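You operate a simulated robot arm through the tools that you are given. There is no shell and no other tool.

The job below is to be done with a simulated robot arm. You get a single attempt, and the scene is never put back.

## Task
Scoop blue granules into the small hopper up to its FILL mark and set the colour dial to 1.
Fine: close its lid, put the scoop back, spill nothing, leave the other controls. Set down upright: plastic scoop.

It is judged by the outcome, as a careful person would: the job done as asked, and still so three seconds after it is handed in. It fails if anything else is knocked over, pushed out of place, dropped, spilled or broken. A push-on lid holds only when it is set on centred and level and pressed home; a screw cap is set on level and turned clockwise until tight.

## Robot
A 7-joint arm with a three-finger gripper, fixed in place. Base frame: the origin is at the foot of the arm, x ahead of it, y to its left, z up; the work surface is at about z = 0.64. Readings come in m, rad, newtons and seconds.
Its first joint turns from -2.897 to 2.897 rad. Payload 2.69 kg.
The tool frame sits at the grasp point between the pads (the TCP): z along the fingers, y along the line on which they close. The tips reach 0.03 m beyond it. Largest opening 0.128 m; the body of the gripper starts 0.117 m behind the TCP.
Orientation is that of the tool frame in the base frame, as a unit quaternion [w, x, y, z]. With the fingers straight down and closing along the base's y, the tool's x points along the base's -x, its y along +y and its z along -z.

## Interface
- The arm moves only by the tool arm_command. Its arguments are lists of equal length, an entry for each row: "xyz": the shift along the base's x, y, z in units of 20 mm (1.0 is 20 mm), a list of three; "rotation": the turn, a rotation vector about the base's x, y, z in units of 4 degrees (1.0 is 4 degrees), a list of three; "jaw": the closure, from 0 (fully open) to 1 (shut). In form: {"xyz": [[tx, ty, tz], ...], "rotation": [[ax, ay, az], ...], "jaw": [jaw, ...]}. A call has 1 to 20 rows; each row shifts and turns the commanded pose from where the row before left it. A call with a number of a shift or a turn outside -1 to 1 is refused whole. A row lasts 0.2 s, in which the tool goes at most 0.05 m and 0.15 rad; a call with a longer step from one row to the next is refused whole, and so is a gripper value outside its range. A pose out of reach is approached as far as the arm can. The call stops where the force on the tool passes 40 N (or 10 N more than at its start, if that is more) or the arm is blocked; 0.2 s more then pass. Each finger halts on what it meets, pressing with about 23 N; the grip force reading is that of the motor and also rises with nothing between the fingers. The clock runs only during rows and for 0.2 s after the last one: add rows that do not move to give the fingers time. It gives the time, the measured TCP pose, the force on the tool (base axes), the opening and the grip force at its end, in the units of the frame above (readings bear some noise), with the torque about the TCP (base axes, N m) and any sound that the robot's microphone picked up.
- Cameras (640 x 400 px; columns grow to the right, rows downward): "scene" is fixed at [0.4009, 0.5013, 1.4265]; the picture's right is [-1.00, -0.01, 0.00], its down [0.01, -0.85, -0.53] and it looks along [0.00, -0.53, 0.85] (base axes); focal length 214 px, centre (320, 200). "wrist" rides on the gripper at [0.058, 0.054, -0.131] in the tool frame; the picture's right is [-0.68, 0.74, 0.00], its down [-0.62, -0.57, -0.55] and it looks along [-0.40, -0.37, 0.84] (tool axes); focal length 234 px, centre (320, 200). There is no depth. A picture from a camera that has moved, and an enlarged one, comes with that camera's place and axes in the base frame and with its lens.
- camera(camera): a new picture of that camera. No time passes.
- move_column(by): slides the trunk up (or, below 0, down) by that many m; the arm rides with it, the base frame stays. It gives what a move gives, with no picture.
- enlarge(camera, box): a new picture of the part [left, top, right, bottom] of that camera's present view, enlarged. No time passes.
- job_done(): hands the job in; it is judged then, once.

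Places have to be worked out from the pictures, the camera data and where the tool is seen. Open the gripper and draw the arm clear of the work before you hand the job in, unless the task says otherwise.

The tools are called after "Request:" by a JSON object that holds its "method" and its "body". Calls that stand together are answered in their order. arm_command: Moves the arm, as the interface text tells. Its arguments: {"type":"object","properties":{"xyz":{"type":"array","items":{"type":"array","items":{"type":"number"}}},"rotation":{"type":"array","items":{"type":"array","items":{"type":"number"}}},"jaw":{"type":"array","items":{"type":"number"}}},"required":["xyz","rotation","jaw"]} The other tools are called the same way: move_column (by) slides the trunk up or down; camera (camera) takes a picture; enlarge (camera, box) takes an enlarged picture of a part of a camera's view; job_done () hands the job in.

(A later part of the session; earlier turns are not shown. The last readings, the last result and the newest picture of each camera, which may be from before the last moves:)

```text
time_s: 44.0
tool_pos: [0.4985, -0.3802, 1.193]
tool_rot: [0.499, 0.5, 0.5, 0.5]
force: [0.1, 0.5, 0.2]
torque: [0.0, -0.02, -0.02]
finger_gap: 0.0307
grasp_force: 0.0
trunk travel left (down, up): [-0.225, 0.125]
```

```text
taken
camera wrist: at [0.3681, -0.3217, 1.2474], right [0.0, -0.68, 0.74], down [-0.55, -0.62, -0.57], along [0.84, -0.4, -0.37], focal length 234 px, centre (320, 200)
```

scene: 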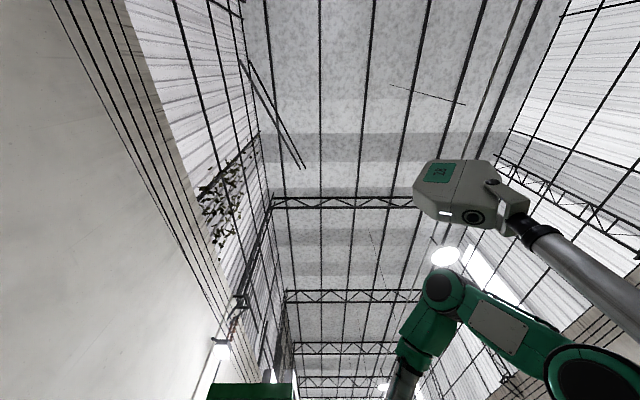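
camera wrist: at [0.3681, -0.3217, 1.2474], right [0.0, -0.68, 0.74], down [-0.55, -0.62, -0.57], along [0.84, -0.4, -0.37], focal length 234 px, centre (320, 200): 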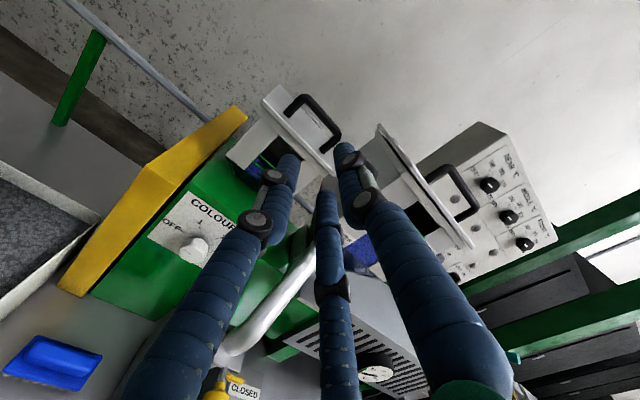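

The tool is horizontal at (0.4985, -0.380, 1.193), and the bar appears where expected. I move forward 0.13 m and check again before straddling the bar.

Request:
{"method": "arm_command", "body": {"xyz": [[1, 0, 0.15], [1, 0, 0], [1, 0, 0], [1, 0, 0], [1, 0, 0], [1, 0, 0], [0.5, 0, 0]], "rotation": [[0, 0, 0], [0, 0, 0], [0, 0, 0], [0, 0, 0], [0, 0, 0], [0, 0, 0], [0, 0, 0]], "jaw": [0.76, 0.76, 0.76, 0.76, 0.76, 0.76, 0.76]}}

Request:
{"method": "camera", "body": {"camera": "wrist"}}

Request:
{"method": "enlarge", "body": {"camera": "wrist", "box": [240, 80, 400, 240]}}

```text
time_s: 45.6
tool_pos: [0.6308, -0.3808, 1.1967]
tool_rot: [0.5, 0.5, 0.5, 0.5]
force: [-1.2, 0.3, 0.1]
torque: [0.01, -0.05, 0.01]
finger_gap: 0.0303
grasp_force: 0.2
trunk travel left (down, up): [-0.225, 0.125]
```

```text
taken
camera wrist: at [0.4995, -0.3221, 1.2517], right [0.0, -0.68, 0.74], down [-0.55, -0.62, -0.57], along [0.84, -0.4, -0.37], focal length 234 px, centre (320, 200)
```

wrist: 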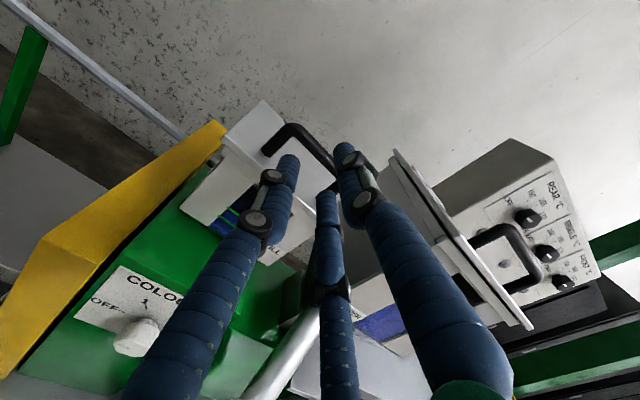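

```text
2.50 times, centred on (320, 160) of wrist
camera zoom: at [0.4995, -0.3221, 1.2517], right [0.0, -0.68, 0.74], down [-0.55, -0.62, -0.57], along [0.84, -0.4, -0.37], focal length 585 px, centre (320, 300)
```

zoom: 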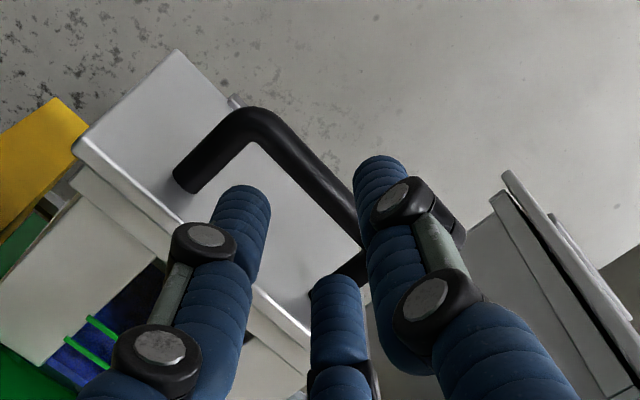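

The two lower fingers sit just below the bar and the upper one above it. I lower by 3 mm and go forward slowly to straddle the bar, watching the force.

Request:
{"method": "arm_command", "body": {"xyz": [[0, 0, -0.15], [0.5, 0, 0], [0.5, 0, 0], [0.5, 0, 0], [0.5, 0, 0], [0.5, 0, 0], [0.5, 0, 0], [0.4, 0, 0], [0, 0, 0]], "rotation": [[0, 0, 0], [0, 0, 0], [0, 0, 0], [0, 0, 0], [0, 0, 0], [0, 0, 0], [0, 0, 0], [0, 0, 0], [0, 0, 0]], "jaw": [0.76, 0.76, 0.76, 0.76, 0.76, 0.76, 0.76, 0.76, 0.76]}}

Request:
{"method": "camera", "body": {"camera": "wrist"}}

Request:
{"method": "enlarge", "body": {"camera": "wrist", "box": [240, 80, 400, 240]}}

```text
time_s: 47.6
tool_pos: [0.6984, -0.3793, 1.195]
tool_rot: [0.5, 0.5, 0.5, 0.5]
force: [-0.8, -1.8, -1.2]
torque: [-0.05, 0.02, 0.04]
finger_gap: 0.0312
grasp_force: 0.1
trunk travel left (down, up): [-0.225, 0.125]
```

```text
taken
camera wrist: at [0.5667, -0.3211, 1.2489], right [0.0, -0.68, 0.74], down [-0.55, -0.62, -0.57], along [0.84, -0.4, -0.37], focal length 234 px, centre (320, 200)
```

wrist: 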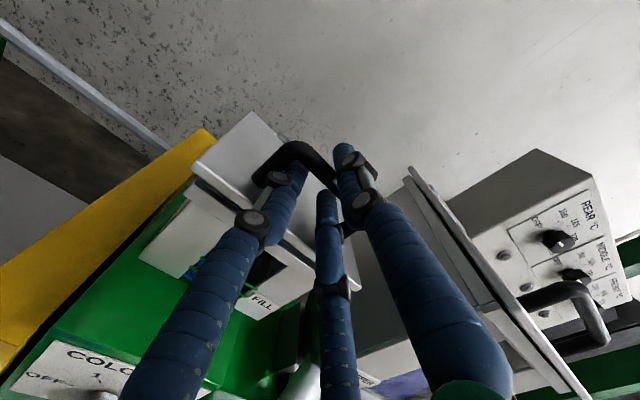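

```text
2.50 times, centred on (320, 160) of wrist
camera zoom: at [0.5667, -0.3211, 1.2489], right [0.0, -0.68, 0.74], down [-0.55, -0.62, -0.57], along [0.84, -0.4, -0.37], focal length 585 px, centre (320, 300)
```

zoom: 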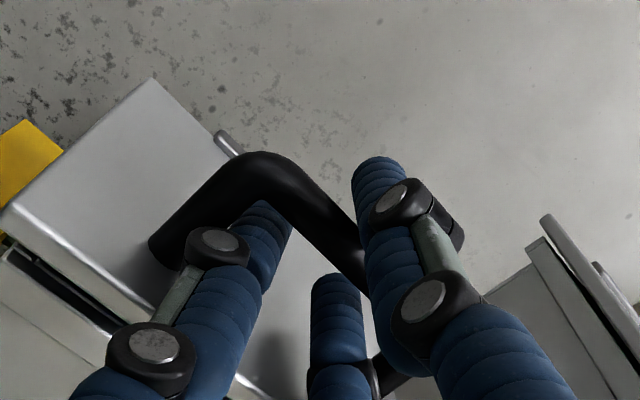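

The fingers straddle the bar (the left one is under it) and the lid already seems slightly raised at the front. I close the jaw on the bar.

Request:
{"method": "arm_command", "body": {"xyz": [[0, 0, 0], [0, 0, 0], [0, 0, 0], [0, 0, 0]], "rotation": [[0, 0, 0], [0, 0, 0], [0, 0, 0], [0, 0, 0]], "jaw": [0.85, 0.92, 1, 1]}}

Request:
{"method": "camera", "body": {"camera": "wrist"}}

Request:
{"method": "enlarge", "body": {"camera": "wrist", "box": [180, 80, 400, 280]}}

```text
time_s: 48.6
tool_pos: [0.6978, -0.3799, 1.1951]
tool_rot: [0.5, 0.5, 0.5, 0.5]
force: [-0.2, 0.0, 0.2]
torque: [0.77, -0.01, 0.06]
finger_gap: 0.0191
grasp_force: 44.3
trunk travel left (down, up): [-0.225, 0.125]
```

```text
taken
camera wrist: at [0.5665, -0.321, 1.249], right [0.0, -0.68, 0.74], down [-0.55, -0.62, -0.57], along [0.84, -0.4, -0.37], focal length 234 px, centre (320, 200)
```

wrist: 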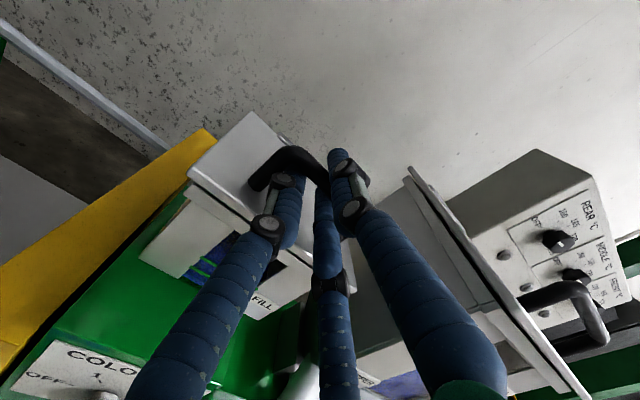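

```text
2.00 times, centred on (290, 180) of wrist
camera zoom: at [0.5665, -0.321, 1.249], right [0.0, -0.68, 0.74], down [-0.55, -0.62, -0.57], along [0.84, -0.4, -0.37], focal length 468 px, centre (380, 240)
```

zoom: 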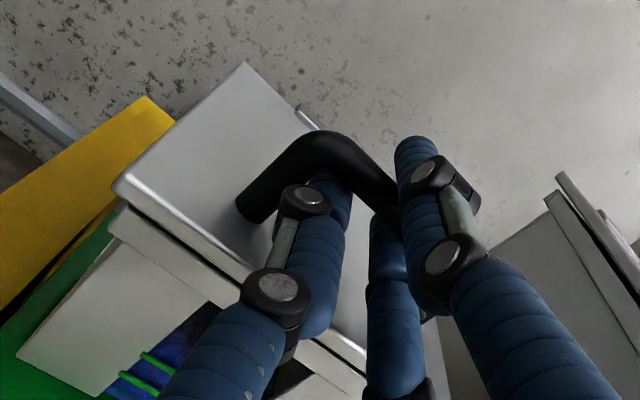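

The grip holds something 19 mm thick and the lid is back on its seat. I start opening along an arc about the hinge at (0.82, 1.155), turning the tool with it, two 4° steps first to check the forces.

Request:
{"method": "arm_command", "body": {"xyz": [[0.155, 0, 0.42], [0.185, 0, 0.41], [0, 0, 0]], "rotation": [[0, 1, 0], [0, 1, 0], [0, 0, 0]], "jaw": [1, 1, 1]}}

Request:
{"method": "camera", "body": {"camera": "wrist"}}

```text
time_s: 49.4
tool_pos: [0.7047, -0.3789, 1.2111]
tool_rot: [0.464, 0.534, 0.534, 0.464]
force: [4.1, 4.5, -2.3]
torque: [0.93, -0.03, 0.43]
finger_gap: 0.0194
grasp_force: 44.7
trunk travel left (down, up): [-0.225, 0.125]
```

```text
taken
camera wrist: at [0.5821, -0.3211, 1.2837], right [0.1, -0.68, 0.73], down [-0.62, -0.62, -0.48], along [0.78, -0.4, -0.48], focal length 234 px, centre (320, 200)
```

wrist: 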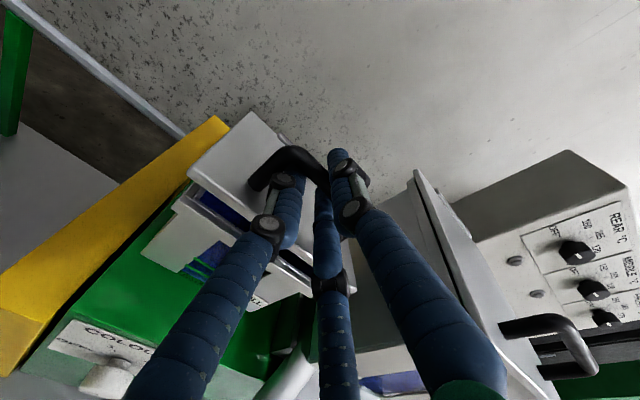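

The lid is lifting with only a few newtons. I go on along the arc.

Request:
{"method": "arm_command", "body": {"xyz": [[0.21, 0, 0.395], [0.24, 0, 0.38], [0.26, 0, 0.36], [0.29, 0, 0.345], [0.315, 0, 0.32], [0, 0, 0]], "rotation": [[0, 1, 0], [0, 1, 0], [0, 1, 0], [0, 1, 0], [0, 1, 0], [0, 0, 0]], "jaw": [1, 1, 1, 1, 1, 1]}}

Request:
{"method": "camera", "body": {"camera": "wrist"}}

```text
time_s: 50.8
tool_pos: [0.7309, -0.381, 1.2486]
tool_rot: [0.364, 0.606, 0.606, 0.364]
force: [1.3, 2.2, -0.8]
torque: [0.99, -0.1, 0.14]
finger_gap: 0.0193
grasp_force: 44.1
trunk travel left (down, up): [-0.225, 0.125]
```

```text
taken
camera wrist: at [0.6403, -0.3212, 1.3577], right [0.35, -0.68, 0.65], down [-0.75, -0.62, -0.24], along [0.56, -0.4, -0.72], focal length 234 px, centre (320, 200)
```

wrist: 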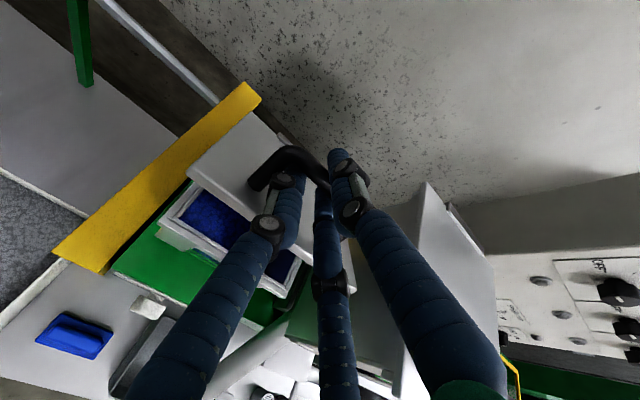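

Forces stay tiny and the hopper mouth with blue granules is showing. I continue from 28° to about 60°.

Request:
{"method": "arm_command", "body": {"xyz": [[0.33, 0, 0.3], [0.355, 0, 0.275], [0.37, 0, 0.25], [0.39, 0, 0.22], [0.405, 0, 0.195], [0.415, 0, 0.17], [0.425, 0, 0.135], [0.435, 0, 0.11], [0, 0, 0]], "rotation": [[0, 1, 0], [0, 1, 0], [0, 1, 0], [0, 1, 0], [0, 1, 0], [0, 1, 0], [0, 1, 0], [0, 1, 0], [0, 0, 0]], "jaw": [1, 1, 1, 1, 1, 1, 1, 1, 1]}}

Request:
{"method": "camera", "body": {"camera": "wrist"}}

```text
time_s: 52.8
tool_pos: [0.7923, -0.3806, 1.2815]
tool_rot: [0.183, 0.683, 0.683, 0.183]
force: [0.1, -2.1, 4.3]
torque: [0.6, -0.06, -0.6]
finger_gap: 0.0192
grasp_force: 44.4
trunk travel left (down, up): [-0.225, 0.125]
```

```text
taken
camera wrist: at [0.7727, -0.3216, 1.4219], right [0.64, -0.68, 0.37], down [-0.76, -0.62, 0.19], along [0.1, -0.4, -0.91], focal length 234 px, centre (320, 200)
```

wrist: 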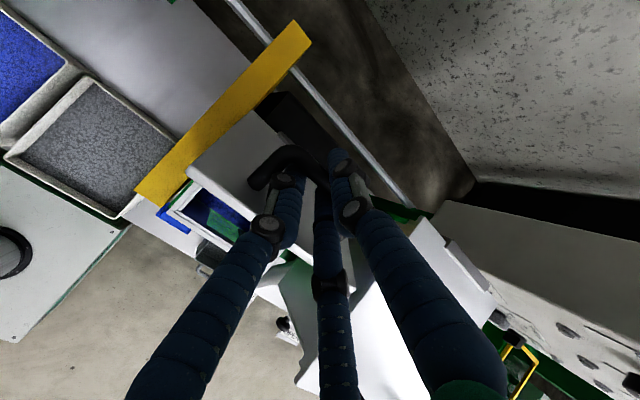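

At about 60° the forces are still low. I continue to about 80°.

Request:
{"method": "arm_command", "body": {"xyz": [[0.445, 0, 0.075], [0.445, 0, 0.045], [0.445, 0, 0.015], [0.45, 0, -0.015], [0.445, 0, -0.05], [0, 0, 0]], "rotation": [[0, 1, 0], [0, 1, 0], [0, 1, 0], [0, 1, 0], [0, 1, 0], [0, 0, 0]], "jaw": [1, 1, 1, 1, 1, 1]}}

Request:
{"method": "camera", "body": {"camera": "wrist"}}

```text
time_s: 54.2
tool_pos: [0.8359, -0.3807, 1.2836]
tool_rot: [0.062, 0.704, 0.705, 0.061]
force: [1.8, -4.3, 14.9]
torque: [0.03, -0.04, -0.77]
finger_gap: 0.0195
grasp_force: 44.0
trunk travel left (down, up): [-0.225, 0.125]
```

```text
taken
camera wrist: at [0.8669, -0.3216, 1.4216], right [0.72, -0.68, 0.13], down [-0.65, -0.62, 0.44], along [-0.22, -0.41, -0.89], focal length 234 px, centre (320, 200)
```

wrist: 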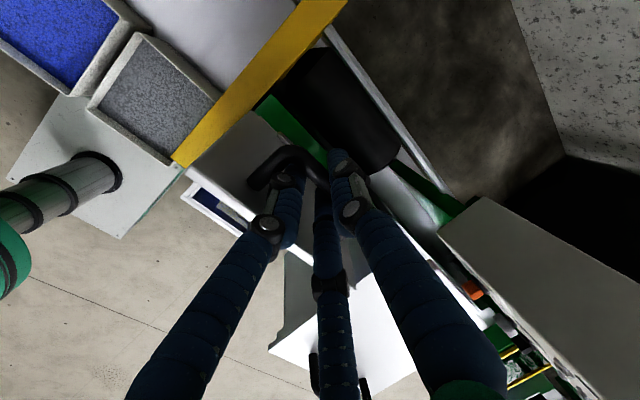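

A 15 N upward push tells me the true arc is a little higher than commanded here; I add about 4 mm and continue to roughly 96°.

Request:
{"method": "arm_command", "body": {"xyz": [[0, 0, 0.2], [0.44, 0, -0.04], [0.435, 0, -0.08], [0, 0, 0]], "rotation": [[0, 0, 0], [0, 1, 0], [0, 1, 0], [0, 0, 0]], "jaw": [1, 1, 1, 1]}}

Request:
{"method": "camera", "body": {"camera": "wrist"}}

```text
time_s: 55.2
tool_pos: [0.8548, -0.3806, 1.2803]
tool_rot: [0.009, 0.707, 0.707, 0.011]
force: [-5.6, -9.4, -11.8]
torque: [-0.01, 0.26, -0.83]
finger_gap: 0.0194
grasp_force: 44.4
trunk travel left (down, up): [-0.225, 0.125]
```

```text
taken
camera wrist: at [0.904, -0.322, 1.4126], right [0.74, -0.68, 0.02], down [-0.58, -0.62, 0.53], along [-0.35, -0.4, -0.85], focal length 234 px, centre (320, 200)
```

wrist: 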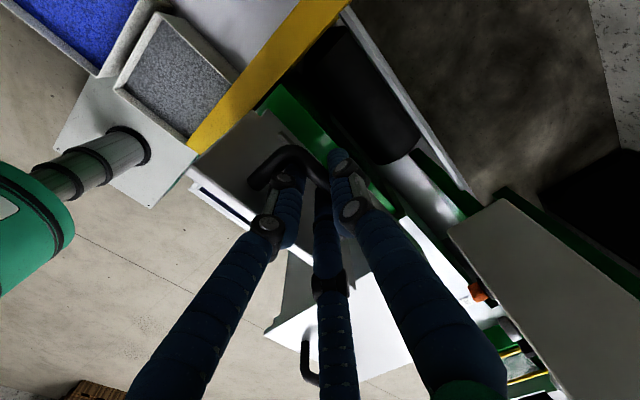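

Now it pulls down about 12 N, so I give back 2 mm and continue two more steps past vertical.

Request:
{"method": "arm_command", "body": {"xyz": [[0, 0, -0.1], [0.425, 0, -0.14], [0.415, 0, -0.17], [0, 0, 0]], "rotation": [[0, 0, 0], [0, 1, 0], [0, 1, 0], [0, 0, 0]], "jaw": [1, 1, 1, 1]}}

Request:
{"method": "camera", "body": {"camera": "wrist"}}

```text
time_s: 56.2
tool_pos: [0.8717, -0.379, 1.2744]
tool_rot: [-0.037, 0.706, 0.706, -0.038]
force: [-6.2, -2.6, -10.8]
torque: [0.15, 0.27, -0.82]
finger_gap: 0.0193
grasp_force: 44.9
trunk travel left (down, up): [-0.225, 0.125]
```

```text
taken
camera wrist: at [0.9392, -0.3217, 1.3986], right [0.73, -0.68, -0.08], down [-0.5, -0.62, 0.61], along [-0.46, -0.4, -0.79], focal length 234 px, centre (320, 200)
```

wrist: 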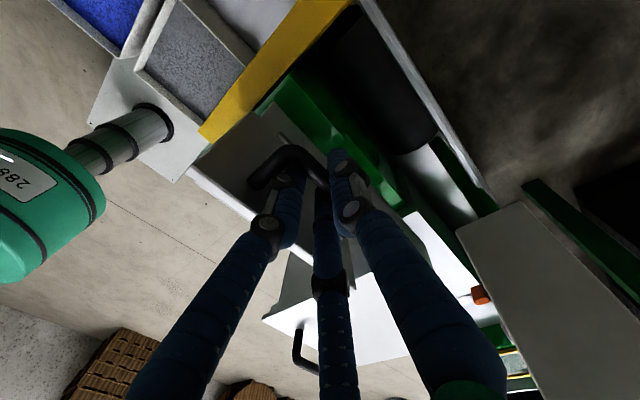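

At 96° nothing blocks yet. I take two more steps to about 104°, watching for a stop.

Request:
{"method": "arm_command", "body": {"xyz": [[0.4, 0, -0.23], [0.39, 0, -0.26], [0, 0, 0]], "rotation": [[0, 1, 0], [0, 1, 0], [0, 0, 0]], "jaw": [1, 1, 1]}}

Request:
{"method": "camera", "body": {"camera": "wrist"}}

```text
time_s: 56.7
tool_pos: [0.8771, -0.3808, 1.2724]
tool_rot: [-0.068, 0.705, 0.703, -0.068]
force: [-24.2, 6.5, 8.2]
torque: [-1.24, 0.25, -0.65]
finger_gap: 0.0191
grasp_force: 43.7
trunk travel left (down, up): [-0.225, 0.125]
stopped in row 2: the force on the tool passed its limit at 46 N (the readings are from after the stop); the commanded pose is now the measured one
```

```text
taken
camera wrist: at [0.9541, -0.3219, 1.3907], right [0.72, -0.68, -0.14], down [-0.45, -0.62, 0.65], along [-0.53, -0.4, -0.75], focal length 234 px, centre (320, 200)
```

wrist: 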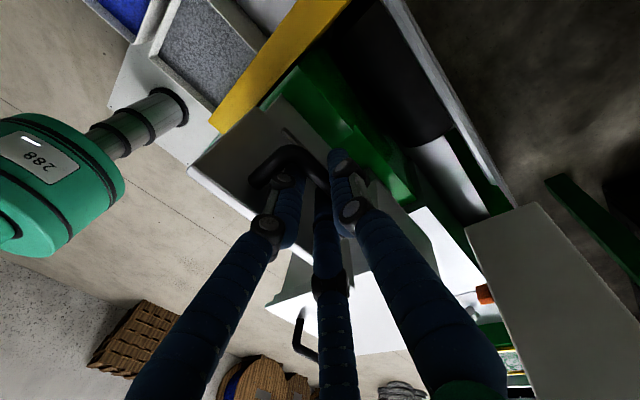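

The lid reached its stop at about 99°, past vertical, so it should stay open. I ease off 3 mm, open the jaw to about 36 mm and look.

Request:
{"method": "arm_command", "body": {"xyz": [[-0.15, 0, 0], [0, 0, 0], [0, 0, 0], [0, 0, 0]], "rotation": [[0, 0, 0], [0, 0, 0], [0, 0, 0], [0, 0, 0]], "jaw": [1, 0.85, 0.72, 0.72]}}

Request:
{"method": "camera", "body": {"camera": "wrist"}}

Request:
{"method": "enlarge", "body": {"camera": "wrist", "box": [180, 90, 420, 250]}}

```text
time_s: 57.7
tool_pos: [0.8764, -0.3808, 1.2675]
tool_rot: [-0.069, 0.704, 0.704, -0.068]
force: [-1.8, -3.1, 0.4]
torque: [0.01, -0.01, 0.05]
finger_gap: 0.0366
grasp_force: 0.1
trunk travel left (down, up): [-0.225, 0.125]
```

```text
taken
camera wrist: at [0.9538, -0.3226, 1.3869], right [0.72, -0.68, -0.14], down [-0.45, -0.62, 0.65], along [-0.53, -0.4, -0.75], focal length 234 px, centre (320, 200)
```

wrist: 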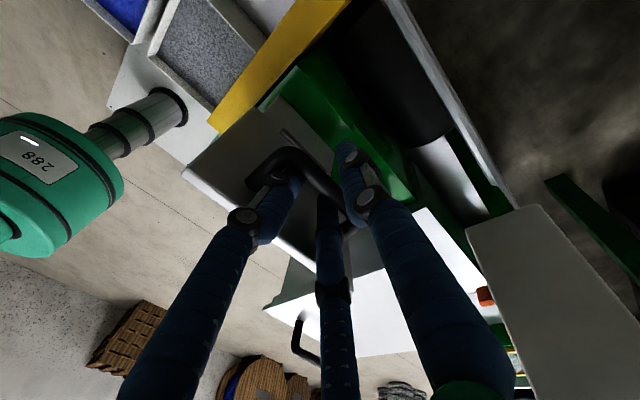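

```text
2.50 times, centred on (300, 170) of wrist
camera zoom: at [0.9538, -0.3226, 1.3869], right [0.72, -0.68, -0.14], down [-0.45, -0.62, 0.65], along [-0.53, -0.4, -0.75], focal length 585 px, centre (370, 275)
```

zoom: 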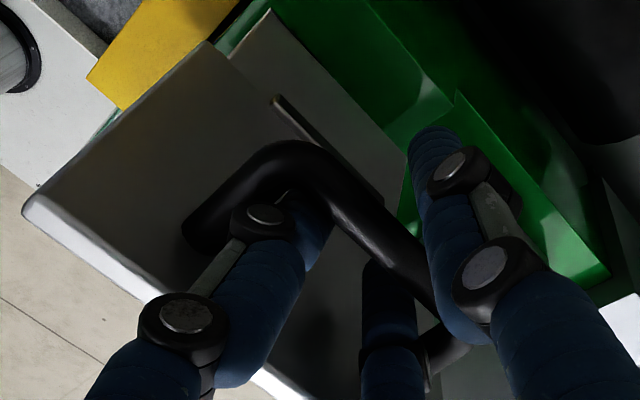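

The lid rests open on its stop by itself. I withdraw up along the finger direction, then up further while straightening the tool.

Request:
{"method": "arm_command", "body": {"xyz": [[0.1, 0, 0.5], [0.15, 0, 0.8], [0.15, 0, 0.9], [0.1, 0, 0.9], [0, 0, 1], [-0.2, 0, 1], [-0.5, 0, 0.8], [-0.9, 0, 0.4], [-1, 0, 0], [-1, 0, 0], [-1, 0, 0], [-1, 0, 0]], "rotation": [[0, 0, 0], [0, 0, 0], [0, 0, 0], [0, 0, 0], [0, -0.5, 0], [0, -1, 0], [0, -1, 0], [0, 0, 0], [0, 0, 0], [0, 0, 0], [0, 0, 0], [0, 0, 0]], "jaw": [0.72, 0.72, 0.72, 0.72, 0.72, 0.72, 0.72, 0.5, 0, 0, 0, 0]}}

Request:
{"method": "camera", "body": {"camera": "wrist"}}

```text
time_s: 60.3
tool_pos: [0.7746, -0.3783, 1.393]
tool_rot: [-0.006, 0.707, 0.707, -0.007]
force: [0.3, 0.1, 0.3]
torque: [0.0, -0.06, 0.02]
finger_gap: 0.1282
grasp_force: 0.1
trunk travel left (down, up): [-0.225, 0.125]
```

```text
taken
camera wrist: at [0.83, -0.3205, 1.5242], right [0.74, -0.68, -0.01], down [-0.56, -0.62, 0.56], along [-0.39, -0.4, -0.83], focal length 234 px, centre (320, 200)
```

wrist: 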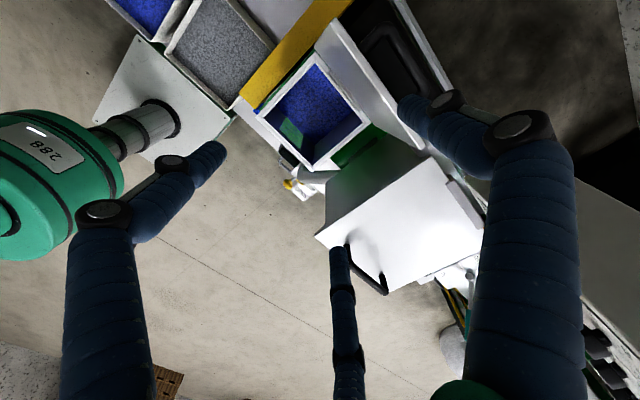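

The hopper is open with blue granules visible inside. I enlarge to measure the opening and the level.

Request:
{"method": "enlarge", "body": {"camera": "wrist", "box": [230, 20, 430, 190]}}

```text
2.35 times, centred on (330, 105) of wrist
camera zoom: at [0.83, -0.3205, 1.5242], right [0.74, -0.68, -0.01], down [-0.56, -0.62, 0.56], along [-0.39, -0.4, -0.83], focal length 551 px, centre (296, 424)
```

zoom: 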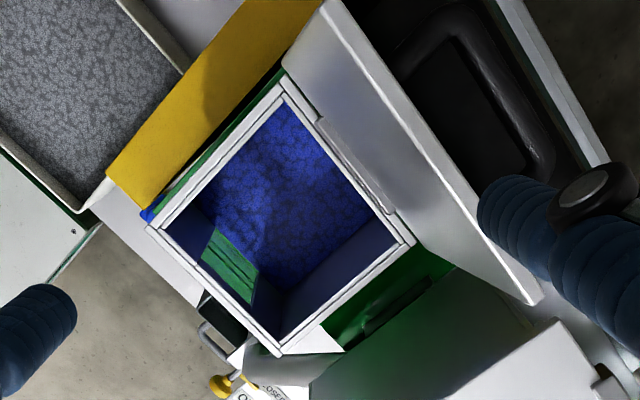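

The hopper opening is about 0.105 m square inside (x 0.70–0.805, y -0.433– -0.328), so the needed 0.015–0.030 m rise is about 0.16–0.33 L; the scoop holds about 0.35 L. Now I go back toward the scoop, turning the yaw on toward -180° so that the camera will sit above the hand when it grasps the handle horizontally.

Request:
{"method": "arm_command", "body": {"xyz": [[-0.7, 0.5, 0], [-0.7, 0.8, 0], [-0.7, 1, 0], [-0.7, 1, 0], [-0.7, 1, 0], [-0.7, 1, 0], [-0.7, 1, 0], [-0.7, 1, 0], [-0.7, 1, 0], [-0.7, 1, 0], [-0.7, 1, 0], [-0.7, 1, 0], [-0.7, 1, 0], [-0.7, 1, 0], [-0.7, 1, 0], [-0.7, 1, 0], [-0.7, 1, 0], [-0.7, 1, 0], [-0.7, 1, 0], [-0.7, 1, 0]], "rotation": [[0, 0, 0], [0, 0, -1], [0, 0, -1], [0, 0, -1], [0, 0, -1], [0, 0, -1], [0, 0, -1], [0, 0, -1], [0, 0, -1], [0, 0, -1], [0, 0, -1], [0, 0, -1], [0, 0, -1], [0, 0, -1], [0, 0, -1], [0, 0, -1], [0, 0, -1], [0, 0, -1], [0, 0, -1], [0, 0, -1]], "jaw": [0, 0, 0, 0, 0, 0, 0, 0, 0, 0, 0, 0, 0, 0, 0, 0, 0, 0, 0, 0]}}

Request:
{"method": "camera", "body": {"camera": "wrist"}}

Request:
{"method": "camera", "body": {"camera": "scene"}}

```text
time_s: 64.5
tool_pos: [0.494, 0.0062, 1.3967]
tool_rot: [-0.01, 0.993, 0.12, 0.0]
force: [-0.4, -0.4, -0.6]
torque: [-0.03, 0.01, 0.0]
finger_gap: 0.128
grasp_force: 0.1
trunk travel left (down, up): [-0.225, 0.125]
```

```text
taken
camera wrist: at [0.5636, -0.0342, 1.5253], right [-0.48, -0.88, -0.01], down [-0.73, 0.39, 0.56], along [-0.48, 0.28, -0.83], focal length 234 px, centre (320, 200)
```

wrist: 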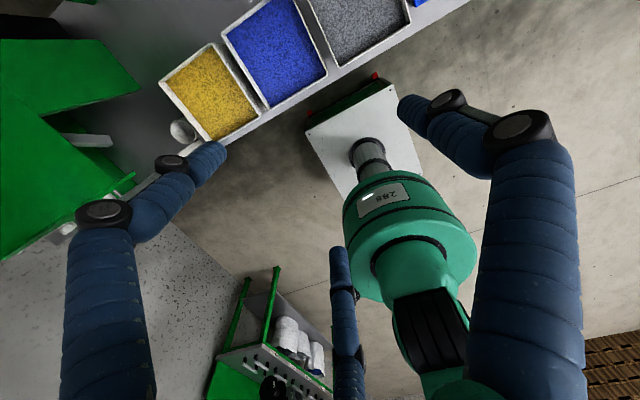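

```text
taken
```

scene: 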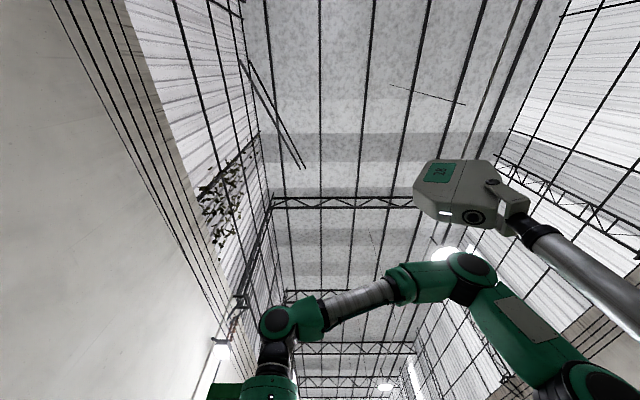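

The yaw reached -166° without trouble. I finish the yaw, move to y≈0.4 and begin tilting the tool toward horizontal while descending.

Request:
{"method": "arm_command", "body": {"xyz": [[-0.25, 1, -0.6], [-0.25, 1, -0.6], [-0.25, 1, -0.6], [-0.25, 1, -0.6], [-0.25, 1, -0.6], [-0.25, 1, -0.6], [-0.25, 1, -0.6], [-0.25, 1, -0.6], [-0.25, 1, -0.6], [-0.25, 1, -0.6], [-0.25, 1, -0.6], [-0.25, 1, -0.6], [-0.25, 1, -0.6], [-0.25, 1, -0.6], [-0.25, 1, -0.6], [-0.25, 1, -0.6], [-0.25, 1, -0.6], [-0.25, 1, -0.6], [-0.25, 1, -0.6], [-0.25, 1, -0.6]], "rotation": [[0, 0, -0.875], [0, 0, -0.875], [0, 0, -0.875], [0, 0, -0.875], [0, -1, 0], [0, -1, 0], [0, -1, 0], [0, -1, 0], [0, -1, 0], [0, -1, 0], [0, -1, 0], [0, -1, 0], [0, -1, 0], [0, -1, 0], [0, -1, 0], [0, -1, 0], [0, -1, 0], [0, -1, 0], [0, -1, 0], [0, -1, 0]], "jaw": [0, 0, 0, 0, 0, 0, 0, 0, 0, 0, 0, 0, 0, 0, 0, 0, 0, 0, 0, 0]}}

Request:
{"method": "camera", "body": {"camera": "wrist"}}

```text
time_s: 68.7
tool_pos: [0.4856, 0.0371, 1.2661]
tool_rot: [-0.023, 0.98, 0.051, 0.192]
force: [0.2, 0.4, 0.1]
torque: [0.01, -0.03, 0.02]
finger_gap: 0.1281
grasp_force: 0.1
out of reach, approached as far as the arm can: row 2, 3, 4, 5, 6, 7, 8, 9, 10, 11, 12, 13, 14, 15, 16, 17, 18, 19, 20
trunk travel left (down, up): [-0.225, 0.125]
```

```text
taken
camera wrist: at [0.4957, -0.0191, 1.4076], right [-0.54, -0.79, -0.27], down [-0.83, 0.47, 0.29], along [-0.1, 0.39, -0.92], focal length 234 px, centre (320, 200)
```

wrist: 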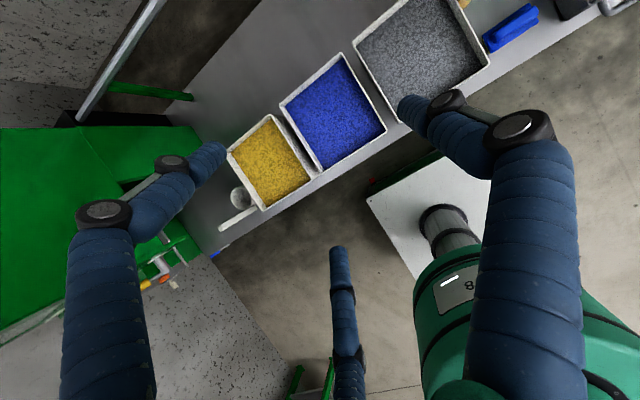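

The yaw hit a joint limit near -168°, so that branch is closed; the other branch (+180°) should be reachable at the scoop. First I check where the commanded pose stands with a still row.

Request:
{"method": "arm_command", "body": {"xyz": [[0, 0, 0]], "rotation": [[0, 0, 0]], "jaw": [0]}}

```text
time_s: 69.1
tool_pos: [0.4858, 0.0369, 1.2653]
tool_rot: [-0.022, 0.98, 0.051, 0.192]
force: [0.1, -0.2, 0.2]
torque: [0.01, 0.02, 0.01]
finger_gap: 0.128
grasp_force: 0.1
trunk travel left (down, up): [-0.225, 0.125]
```

The commanded pose is back at the measured one. I undo the small tilt and unwind the yaw the other way (about +355°) in stages, staying high and clear, drifting toward the scoop.

Request:
{"method": "arm_command", "body": {"xyz": [[0, 0, 0], [0, 0, 0], [0, 0, 0], [0, 0, 0], [0, 0, 0], [0, 0, 0], [0, 0, 0], [0, 0, 0], [0, 0, 0], [0, 0, 0], [0, 0, 0], [0, 0, 0], [0, 0, 0], [0, 0, 0], [0, 0, 0], [0, 0, 0], [0, 0, 0], [0, 0, 0], [0, 0, 0], [0, 0, 0]], "rotation": [[0, 1, 0], [0, 1, 0], [0, 1, 0], [0, 1, 0], [0, 1, 0], [-0.9, 0.5, 0], [0, 0, 1], [0, 0, 1], [0, 0, 1], [0, 0, 1], [0, 0, 1], [0, 0, 1], [0, 0, 1], [0, 0, 1], [0, 0, 1], [0, 0, 1], [0, 0, 1], [0, 0, 1], [0, 0, 1], [0, 0, 1]], "jaw": [0, 0, 0, 0, 0, 0, 0, 0, 0, 0, 0, 0, 0, 0, 0, 0, 0, 0, 0, 0]}}

Request:
{"method": "arm_command", "body": {"xyz": [[0, 0.5, 0], [0, 0.5, 0], [0, 0.5, 0], [0, 0.5, 0], [0, 0.5, 0], [0, 0.5, 0], [0, 0.5, 0], [0, 0.5, 0], [0, 0.5, 0], [0, 0.5, 0], [0, 0.5, 0], [0, 0.5, 0], [0, 0.5, 0], [0, 0.5, 0], [0, 0.5, 0], [0, 0.5, 0], [0, 0.5, 0], [0, 0.5, 0], [0, 0.5, 0], [0, 0.5, 0]], "rotation": [[0, 0, 1], [0, 0, 1], [0, 0, 1], [0, 0, 1], [0, 0, 1], [0, 0, 1], [0, 0, 1], [0, 0, 1], [0, 0, 1], [0, 0, 1], [0, 0, 1], [0, 0, 1], [0, 0, 1], [0, 0, 1], [0, 0, 1], [0, 0, 1], [0, 0, 1], [0, 0, 1], [0, 0, 1], [0, 0, 1]], "jaw": [0, 0, 0, 0, 0, 0, 0, 0, 0, 0, 0, 0, 0, 0, 0, 0, 0, 0, 0, 0]}}

Request:
{"method": "arm_command", "body": {"xyz": [[0, 0.3, 0], [0, 0.3, 0], [0, 0.3, 0], [0, 0.3, 0], [0, 0.3, 0], [0, 0.3, 0], [0, 0.3, 0], [0, 0.3, 0], [0, 0.3, 0], [0, 0.3, 0], [0, 0.3, 0], [0, 0.3, 0], [0, 0.3, 0], [0, 0.3, 0], [0, 0.3, 0], [0, 0.3, 0], [0, 0.3, 0], [0, 0.3, 0], [0, 0.3, 0], [0, 0.3, 0]], "rotation": [[0, 0, 1], [0, 0, 1], [0, 0, 1], [0, 0, 1], [0, 0, 1], [0, 0, 1], [0, 0, 1], [0, 0, 1], [0, 0, 1], [0, 0, 1], [0, 0, 1], [0, 0, 1], [0, 0, 1], [0, 0, 1], [0, 0, 1], [0, 0, 1], [0, 0, 1], [0, 0, 1], [0, 0, 1], [0, 0, 1]], "jaw": [0, 0, 0, 0, 0, 0, 0, 0, 0, 0, 0, 0, 0, 0, 0, 0, 0, 0, 0, 0]}}

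```text
time_s: 73.3
tool_pos: [0.4828, 0.036, 1.2627]
tool_rot: [-0.041, 0.857, 0.513, 0.001]
force: [0.1, -0.5, -0.1]
torque: [-0.01, -0.01, -0.01]
finger_gap: 0.1279
grasp_force: 0.1
out of reach, approached as far as the arm can: row 6
trunk travel left (down, up): [-0.225, 0.125]
```

```text
time_s: 77.5
tool_pos: [0.4833, 0.2365, 1.262]
tool_rot: [-0.032, 0.328, 0.944, -0.025]
force: [0.8, -0.2, -0.3]
torque: [0.0, -0.03, 0.05]
finger_gap: 0.128
grasp_force: 0.1
trunk travel left (down, up): [-0.225, 0.125]
```

```text
time_s: 81.7
tool_pos: [0.4825, 0.3559, 1.2636]
tool_rot: [-0.007, -0.357, 0.933, -0.04]
force: [0.2, -0.3, 0.2]
torque: [-0.03, 0.03, -0.03]
finger_gap: 0.128
grasp_force: 0.0
trunk travel left (down, up): [-0.225, 0.125]
```

The unwinding works. I correct a 5° leftover tilt and continue the yaw toward +180°, easing toward (0.38, 0.48, 1.10).

Request:
{"method": "arm_command", "body": {"xyz": [[-0.25, 0.3, -0.4], [-0.25, 0.3, -0.4], [-0.25, 0.3, -0.4], [-0.25, 0.3, -0.4], [-0.25, 0.3, -0.4], [-0.25, 0.3, -0.4], [-0.25, 0.3, -0.4], [-0.25, 0.3, -0.4], [-0.25, 0.3, -0.4], [-0.25, 0.3, -0.4], [-0.25, 0.3, -0.4], [-0.25, 0.3, -0.4], [-0.25, 0.3, -0.4], [-0.25, 0.3, -0.4], [-0.25, 0.3, -0.4], [-0.25, 0.3, -0.4], [-0.25, 0.3, -0.4], [-0.25, 0.3, -0.4], [-0.25, 0.3, -0.4], [-0.25, 0.3, -0.4]], "rotation": [[1, 0.22, 0], [0.14, 0, 1], [0, 0, 1], [0, 0, 1], [0, 0, 1], [0, 0, 1], [0, 0, 1], [0, 0, 1], [0, 0, 1], [0, 0, 1], [0, 0, 1], [0, 0, 1], [0, 0, 1], [0, 0, 1], [0, 0, 1], [0, 0, 1], [0, 0, 1], [0, 0, 1], [0, 0, 1], [0, 0, 1]], "jaw": [0, 0, 0, 0, 0, 0, 0, 0, 0, 0, 0, 0, 0, 0, 0, 0, 0, 0, 0, 0]}}

Request:
{"method": "arm_command", "body": {"xyz": [[0, 0, 0], [0, 0, 0], [0, 0, 0], [0, 0, 0], [0, 0, 0], [0, 0, 0], [0, 0, 0], [0, 0, 0], [0, 0, 0], [0, 0, 0], [0, 0, 0], [0, 0, 0], [0, 0, 0], [0, 0, 0], [0, 0, 0], [0, 0, 0]], "rotation": [[0, 0, 1], [0, 0, 1], [0, 0, 1], [0, 0, 1], [0, 0, 1], [0, 0, 1], [0, 0, 1], [0, 0, 1], [0, 0, 1], [0, 0, 1], [0, 0, 1], [0, 0, 1], [0, 0, 1], [0, 0, 1], [0, 0, 1], [0, 0, 0.5]], "jaw": [0, 0, 0, 0, 0, 0, 0, 0, 0, 0, 0, 0, 0, 0, 0, 0]}}

Request:
{"method": "camera", "body": {"camera": "wrist"}}

```text
time_s: 85.9
tool_pos: [0.3834, 0.4763, 1.1031]
tool_rot: [0.001, 0.856, -0.517, 0.001]
force: [-0.5, -0.3, 0.1]
torque: [0.02, 0.01, 0.01]
finger_gap: 0.1279
grasp_force: 0.0
trunk travel left (down, up): [-0.225, 0.125]
```

```text
time_s: 89.3
tool_pos: [0.3843, 0.4752, 1.1031]
tool_rot: [0.0, 1.0, -0.002, 0.0]
force: [0.5, 0.6, 0.5]
torque: [0.01, 0.01, 0.02]
finger_gap: 0.1281
grasp_force: 0.0
trunk travel left (down, up): [-0.225, 0.125]
```

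```text
taken
camera wrist: at [0.442, 0.4217, 1.2346], right [-0.68, -0.73, 0.0], down [-0.61, 0.57, 0.55], along [-0.4, 0.37, -0.84], focal length 234 px, centre (320, 200)
```

wrist: 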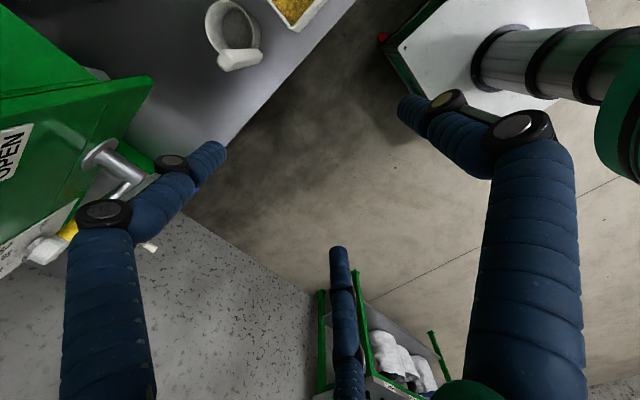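

The tool is at yaw +180° exactly. Now I tilt it to point along +x while lowering and centring on the handle's y.

Request:
{"method": "arm_command", "body": {"xyz": [[0, 0.13, -0.38], [0, 0.13, -0.38], [0, 0.13, -0.38], [0, 0.13, -0.38], [0, 0.13, -0.38], [0, 0.13, -0.38], [0, 0.13, -0.38], [0, 0.13, -0.38], [0, 0.13, -0.38], [0, 0.13, -0.38], [0, 0.13, -0.38], [0, 0.13, -0.38], [0, 0.13, -0.38], [0, 0.13, -0.38], [0, 0.13, -0.38], [0, 0.13, -0.38], [0, 0.13, -0.38], [0, 0.13, -0.38], [0, 0.13, -0.38], [0, 0.13, -0.38]], "rotation": [[0, -1, 0], [0, -1, 0], [0, -1, 0], [0, -1, 0], [0, -1, 0], [0, -1, 0], [0, -1, 0], [0, -1, 0], [0, -1, 0], [0, -1, 0], [0, -1, 0], [0, -1, 0], [0, -1, 0], [0, -1, 0], [0, -1, 0], [0, -1, 0], [0, -1, 0], [0, -1, 0], [0, -1, 0], [0, -1, 0]], "jaw": [0, 0, 0, 0, 0, 0, 0, 0, 0, 0, 0, 0, 0, 0, 0, 0, 0, 0, 0, 0]}}

Request:
{"method": "camera", "body": {"camera": "wrist"}}

```text
time_s: 93.5
tool_pos: [0.3834, 0.5279, 0.9507]
tool_rot: [-0.002, 0.766, -0.002, 0.643]
force: [0.5, 0.0, 0.2]
torque: [-0.01, -0.01, -0.01]
finger_gap: 0.1278
grasp_force: 0.0
trunk travel left (down, up): [-0.225, 0.125]
```

```text
taken
camera wrist: at [0.2647, 0.475, 1.031], right [-0.12, -0.73, -0.67], down [-0.65, 0.57, -0.51], along [0.75, 0.37, -0.54], focal length 234 px, centre (320, 200)
```

wrist: 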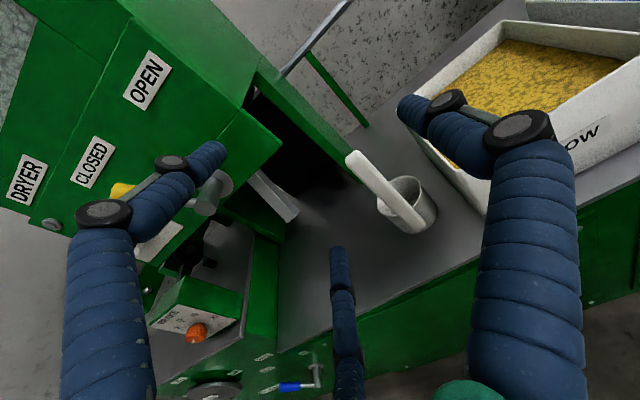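

The scoop, its cup and handle are in clear view; the dryer is well to the left. I finish the tilt, narrow the jaw to about 60 mm and lower to z 0.79, still 0.13 m in front of the handle.

Request:
{"method": "arm_command", "body": {"xyz": [[0, 0, -0.8], [0, 0, -0.8], [0, 0, -0.8], [0, 0, -0.8], [0, 0, -0.8], [0, 0, -0.8], [0, 0, -0.8], [0, 0, -0.8], [0, 0, -0.8], [0, 0, -0.8], [0, 0, 0]], "rotation": [[0, -1, 0], [0, -1, 0], [0, -0.5, 0], [0, 0, 0], [0, 0, 0], [0, 0, 0], [0, 0, 0], [0, 0, 0], [0, 0, 0], [0, 0, 0], [0, 0, 0]], "jaw": [0.53, 0.53, 0.53, 0.53, 0.53, 0.53, 0.53, 0.53, 0.53, 0.53, 0.53]}}

Request:
{"method": "camera", "body": {"camera": "wrist"}}

Request:
{"method": "enlarge", "body": {"camera": "wrist", "box": [240, 60, 480, 240]}}

```text
time_s: 95.9
tool_pos: [0.3832, 0.5275, 0.7897]
tool_rot: [-0.002, 0.707, -0.001, 0.708]
force: [0.3, -1.0, -0.8]
torque: [0.01, -0.02, -0.05]
finger_gap: 0.0601
grasp_force: 0.1
trunk travel left (down, up): [-0.225, 0.125]
```

```text
taken
camera wrist: at [0.2527, 0.4742, 0.8482], right [0.0, -0.73, -0.68], down [-0.55, 0.57, -0.61], along [0.84, 0.37, -0.4], focal length 234 px, centre (320, 200)
```

wrist: 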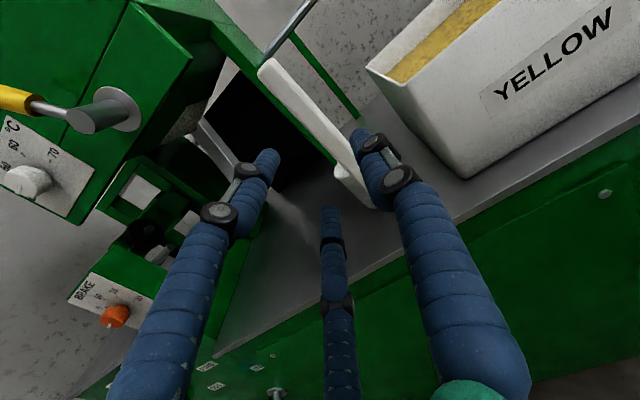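

```text
2.22 times, centred on (360, 150) of wrist
camera zoom: at [0.2527, 0.4742, 0.8482], right [0.0, -0.73, -0.68], down [-0.55, 0.57, -0.61], along [0.84, 0.37, -0.4], focal length 520 px, centre (231, 311)
```

zoom: 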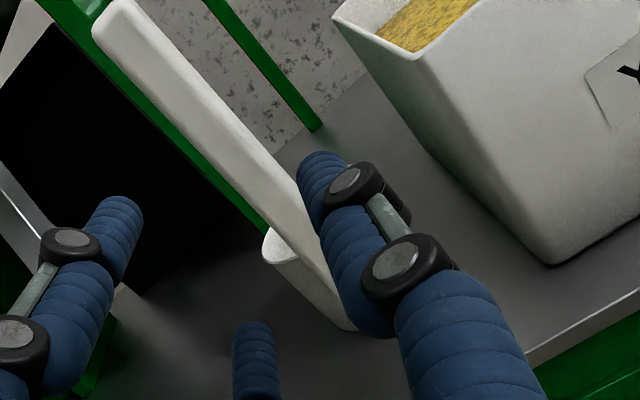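

The handle lies on the line of the TCP as computed. I move forward to bring the handle between the fingers, slowing at the end.

Request:
{"method": "arm_command", "body": {"xyz": [[1, 0, 0], [1, 0, 0], [1, 0, 0], [1, 0, 0], [1, 0, 0], [0.6, 0, 0], [0.5, 0, 0], [0.4, 0, 0], [0, 0, 0]], "rotation": [[0, 0, 0], [0, 0, 0], [0, 0, 0], [0, 0, 0], [0, 0, 0], [0, 0, 0], [0, 0, 0], [0, 0, 0], [0, 0, 0]], "jaw": [0.53, 0.53, 0.53, 0.53, 0.53, 0.53, 0.53, 0.53, 0.53]}}

Request:
{"method": "camera", "body": {"camera": "wrist"}}

Request:
{"method": "enlarge", "body": {"camera": "wrist", "box": [220, 60, 460, 240]}}

```text
time_s: 97.9
tool_pos: [0.5148, 0.5276, 0.7904]
tool_rot: [-0.002, 0.707, -0.001, 0.707]
force: [0.5, 0.4, -0.2]
torque: [0.03, -0.02, 0.04]
finger_gap: 0.06
grasp_force: 0.1
trunk travel left (down, up): [-0.225, 0.125]
```

```text
taken
camera wrist: at [0.3831, 0.4744, 0.8486], right [0.0, -0.73, -0.68], down [-0.55, 0.57, -0.61], along [0.84, 0.37, -0.4], focal length 234 px, centre (320, 200)
```

wrist: 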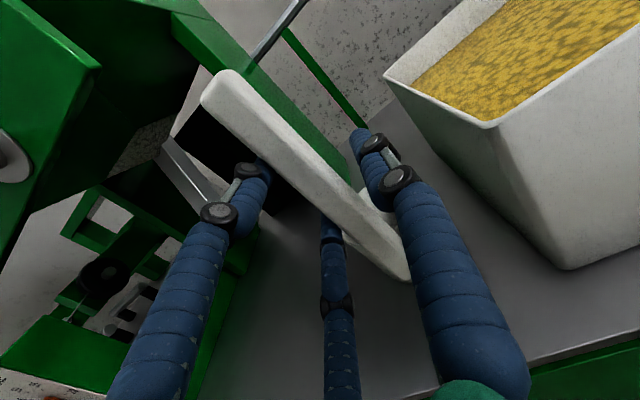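

```text
2.22 times, centred on (340, 150) of wrist
camera zoom: at [0.3831, 0.4744, 0.8486], right [0.0, -0.73, -0.68], down [-0.55, 0.57, -0.61], along [0.84, 0.37, -0.4], focal length 520 px, centre (276, 311)
```

zoom: 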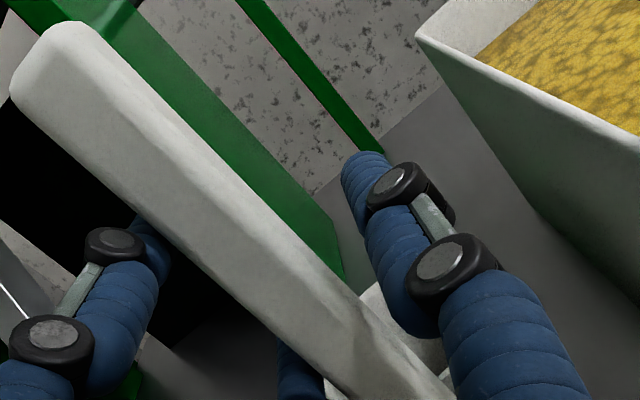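

The handle runs right through the TCP. I go 6 mm further and close on it.

Request:
{"method": "arm_command", "body": {"xyz": [[0.3, 0, 0], [0, 0, 0], [0, 0, 0], [0, 0, 0], [0, 0, 0], [0, 0, 0]], "rotation": [[0, 0, 0], [0, 0, 0], [0, 0, 0], [0, 0, 0], [0, 0, 0], [0, 0, 0]], "jaw": [0.53, 0.65, 0.75, 0.85, 1, 1]}}

Request:
{"method": "camera", "body": {"camera": "wrist"}}

```text
time_s: 99.3
tool_pos: [0.5197, 0.5283, 0.7912]
tool_rot: [-0.002, 0.707, -0.002, 0.708]
force: [0.1, 0.4, -0.2]
torque: [-0.04, 0.05, 0.02]
finger_gap: 0.0347
grasp_force: 22.7
trunk travel left (down, up): [-0.225, 0.125]
```

```text
taken
camera wrist: at [0.3887, 0.4743, 0.8486], right [0.0, -0.73, -0.68], down [-0.55, 0.57, -0.61], along [0.84, 0.37, -0.4], focal length 234 px, centre (320, 200)
```

wrist: 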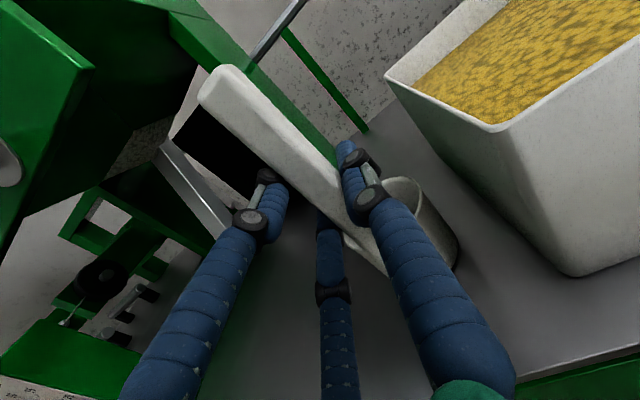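

The grip holds at 35 mm with 23 N. I lift 20 mm slowly and check that the scoop follows.

Request:
{"method": "arm_command", "body": {"xyz": [[0, 0, 0.2], [0, 0, 0.4], [0, 0, 0.4], [0, 0, 0]], "rotation": [[0, 0, 0], [0, 0, 0], [0, 0, 0], [0, 0, 0]], "jaw": [1, 1, 1, 1]}}

Request:
{"method": "camera", "body": {"camera": "wrist"}}

```text
time_s: 100.3
tool_pos: [0.5202, 0.5269, 0.8105]
tool_rot: [-0.002, 0.707, -0.001, 0.708]
force: [0.7, 1.0, -0.9]
torque: [0.02, 0.01, 0.03]
finger_gap: 0.0348
grasp_force: 23.2
trunk travel left (down, up): [-0.225, 0.125]
```

```text
taken
camera wrist: at [0.3887, 0.4732, 0.8686], right [0.0, -0.73, -0.68], down [-0.55, 0.57, -0.61], along [0.84, 0.37, -0.4], focal length 234 px, centre (320, 200)
```

wrist: 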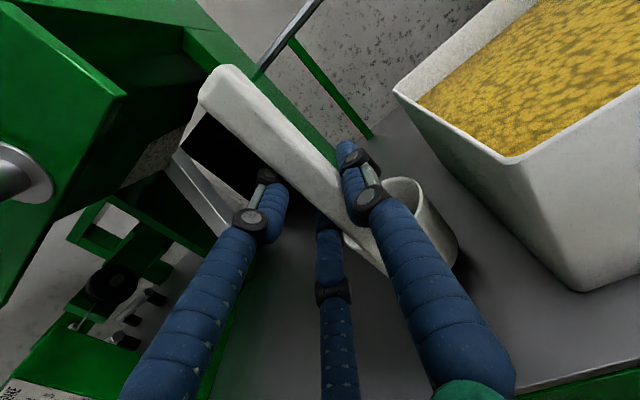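

The scoop comes up with the hand. I lift it clear of the trays, then swing the pointing direction toward −y (so scooping and pouring can be done by pitching the tool down) on the way to the blue tray.

Request:
{"method": "arm_command", "body": {"xyz": [[0, 0, 0.6], [0, 0, 1], [0, 0, 1], [0, 0, 1], [0, 0, 1], [0, 0, 1], [0, 0, 1], [0, 0, 1], [0, -0.5, 0.5], [0, -1, 0.3], [0.2, -1, 0.3], [0.2, -1, 0.3], [0.2, -1, 0.3], [0.2, -1, 0.3], [0.2, -1, 0.3], [0.2, -1, 0.3], [0.2, -1, 0.3], [0.2, -1, 0.3], [0.2, -1, 0.3], [0, -0.5, 0]], "rotation": [[0, 0, 0], [0, 0, 0], [0, 0, 0], [0, 0, 0], [0, 0, 0], [0, 0, 0], [0, 0, 0], [0, 0, -0.5], [0, 0, -1], [0, 0, -1], [0, 0, -1], [0, 0, -1], [0, 0, -1], [0, 0, -1], [0, 0, -1], [0, 0, -1], [0, 0, -1], [0, 0, -1], [0, 0, -1], [0, 0, -0.5]], "jaw": [1, 1, 1, 1, 1, 1, 1, 1, 1, 1, 1, 1, 1, 1, 1, 1, 1, 1, 1, 1]}}

Request:
{"method": "camera", "body": {"camera": "wrist"}}

Request:
{"method": "camera", "body": {"camera": "scene"}}

```text
time_s: 104.5
tool_pos: [0.5563, 0.306, 1.0343]
tool_rot: [0.286, 0.645, -0.288, 0.647]
force: [-0.8, -0.3, 0.2]
torque: [0.0, 0.01, -0.03]
finger_gap: 0.0346
grasp_force: 23.1
trunk travel left (down, up): [-0.225, 0.125]
```

```text
taken
camera wrist: at [0.4284, 0.3675, 1.0922], right [-0.54, -0.49, -0.68], down [0.06, 0.79, -0.61], along [0.84, -0.37, -0.4], focal length 234 px, centre (320, 200)
```

wrist: 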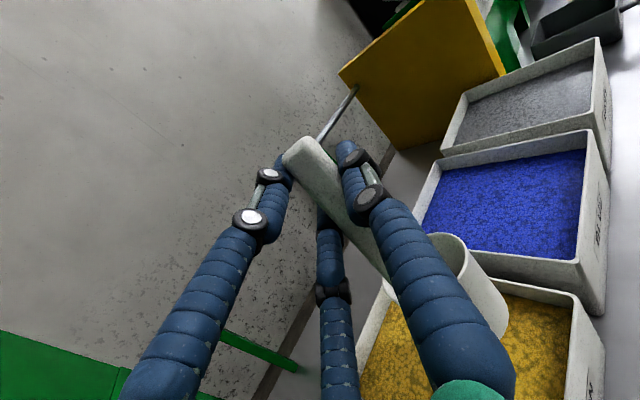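

```text
taken
```

scene: 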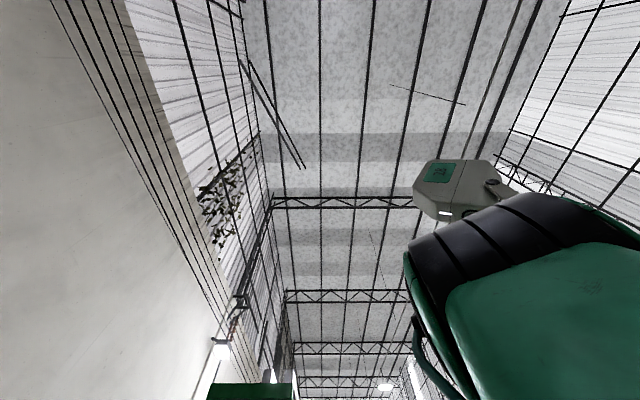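

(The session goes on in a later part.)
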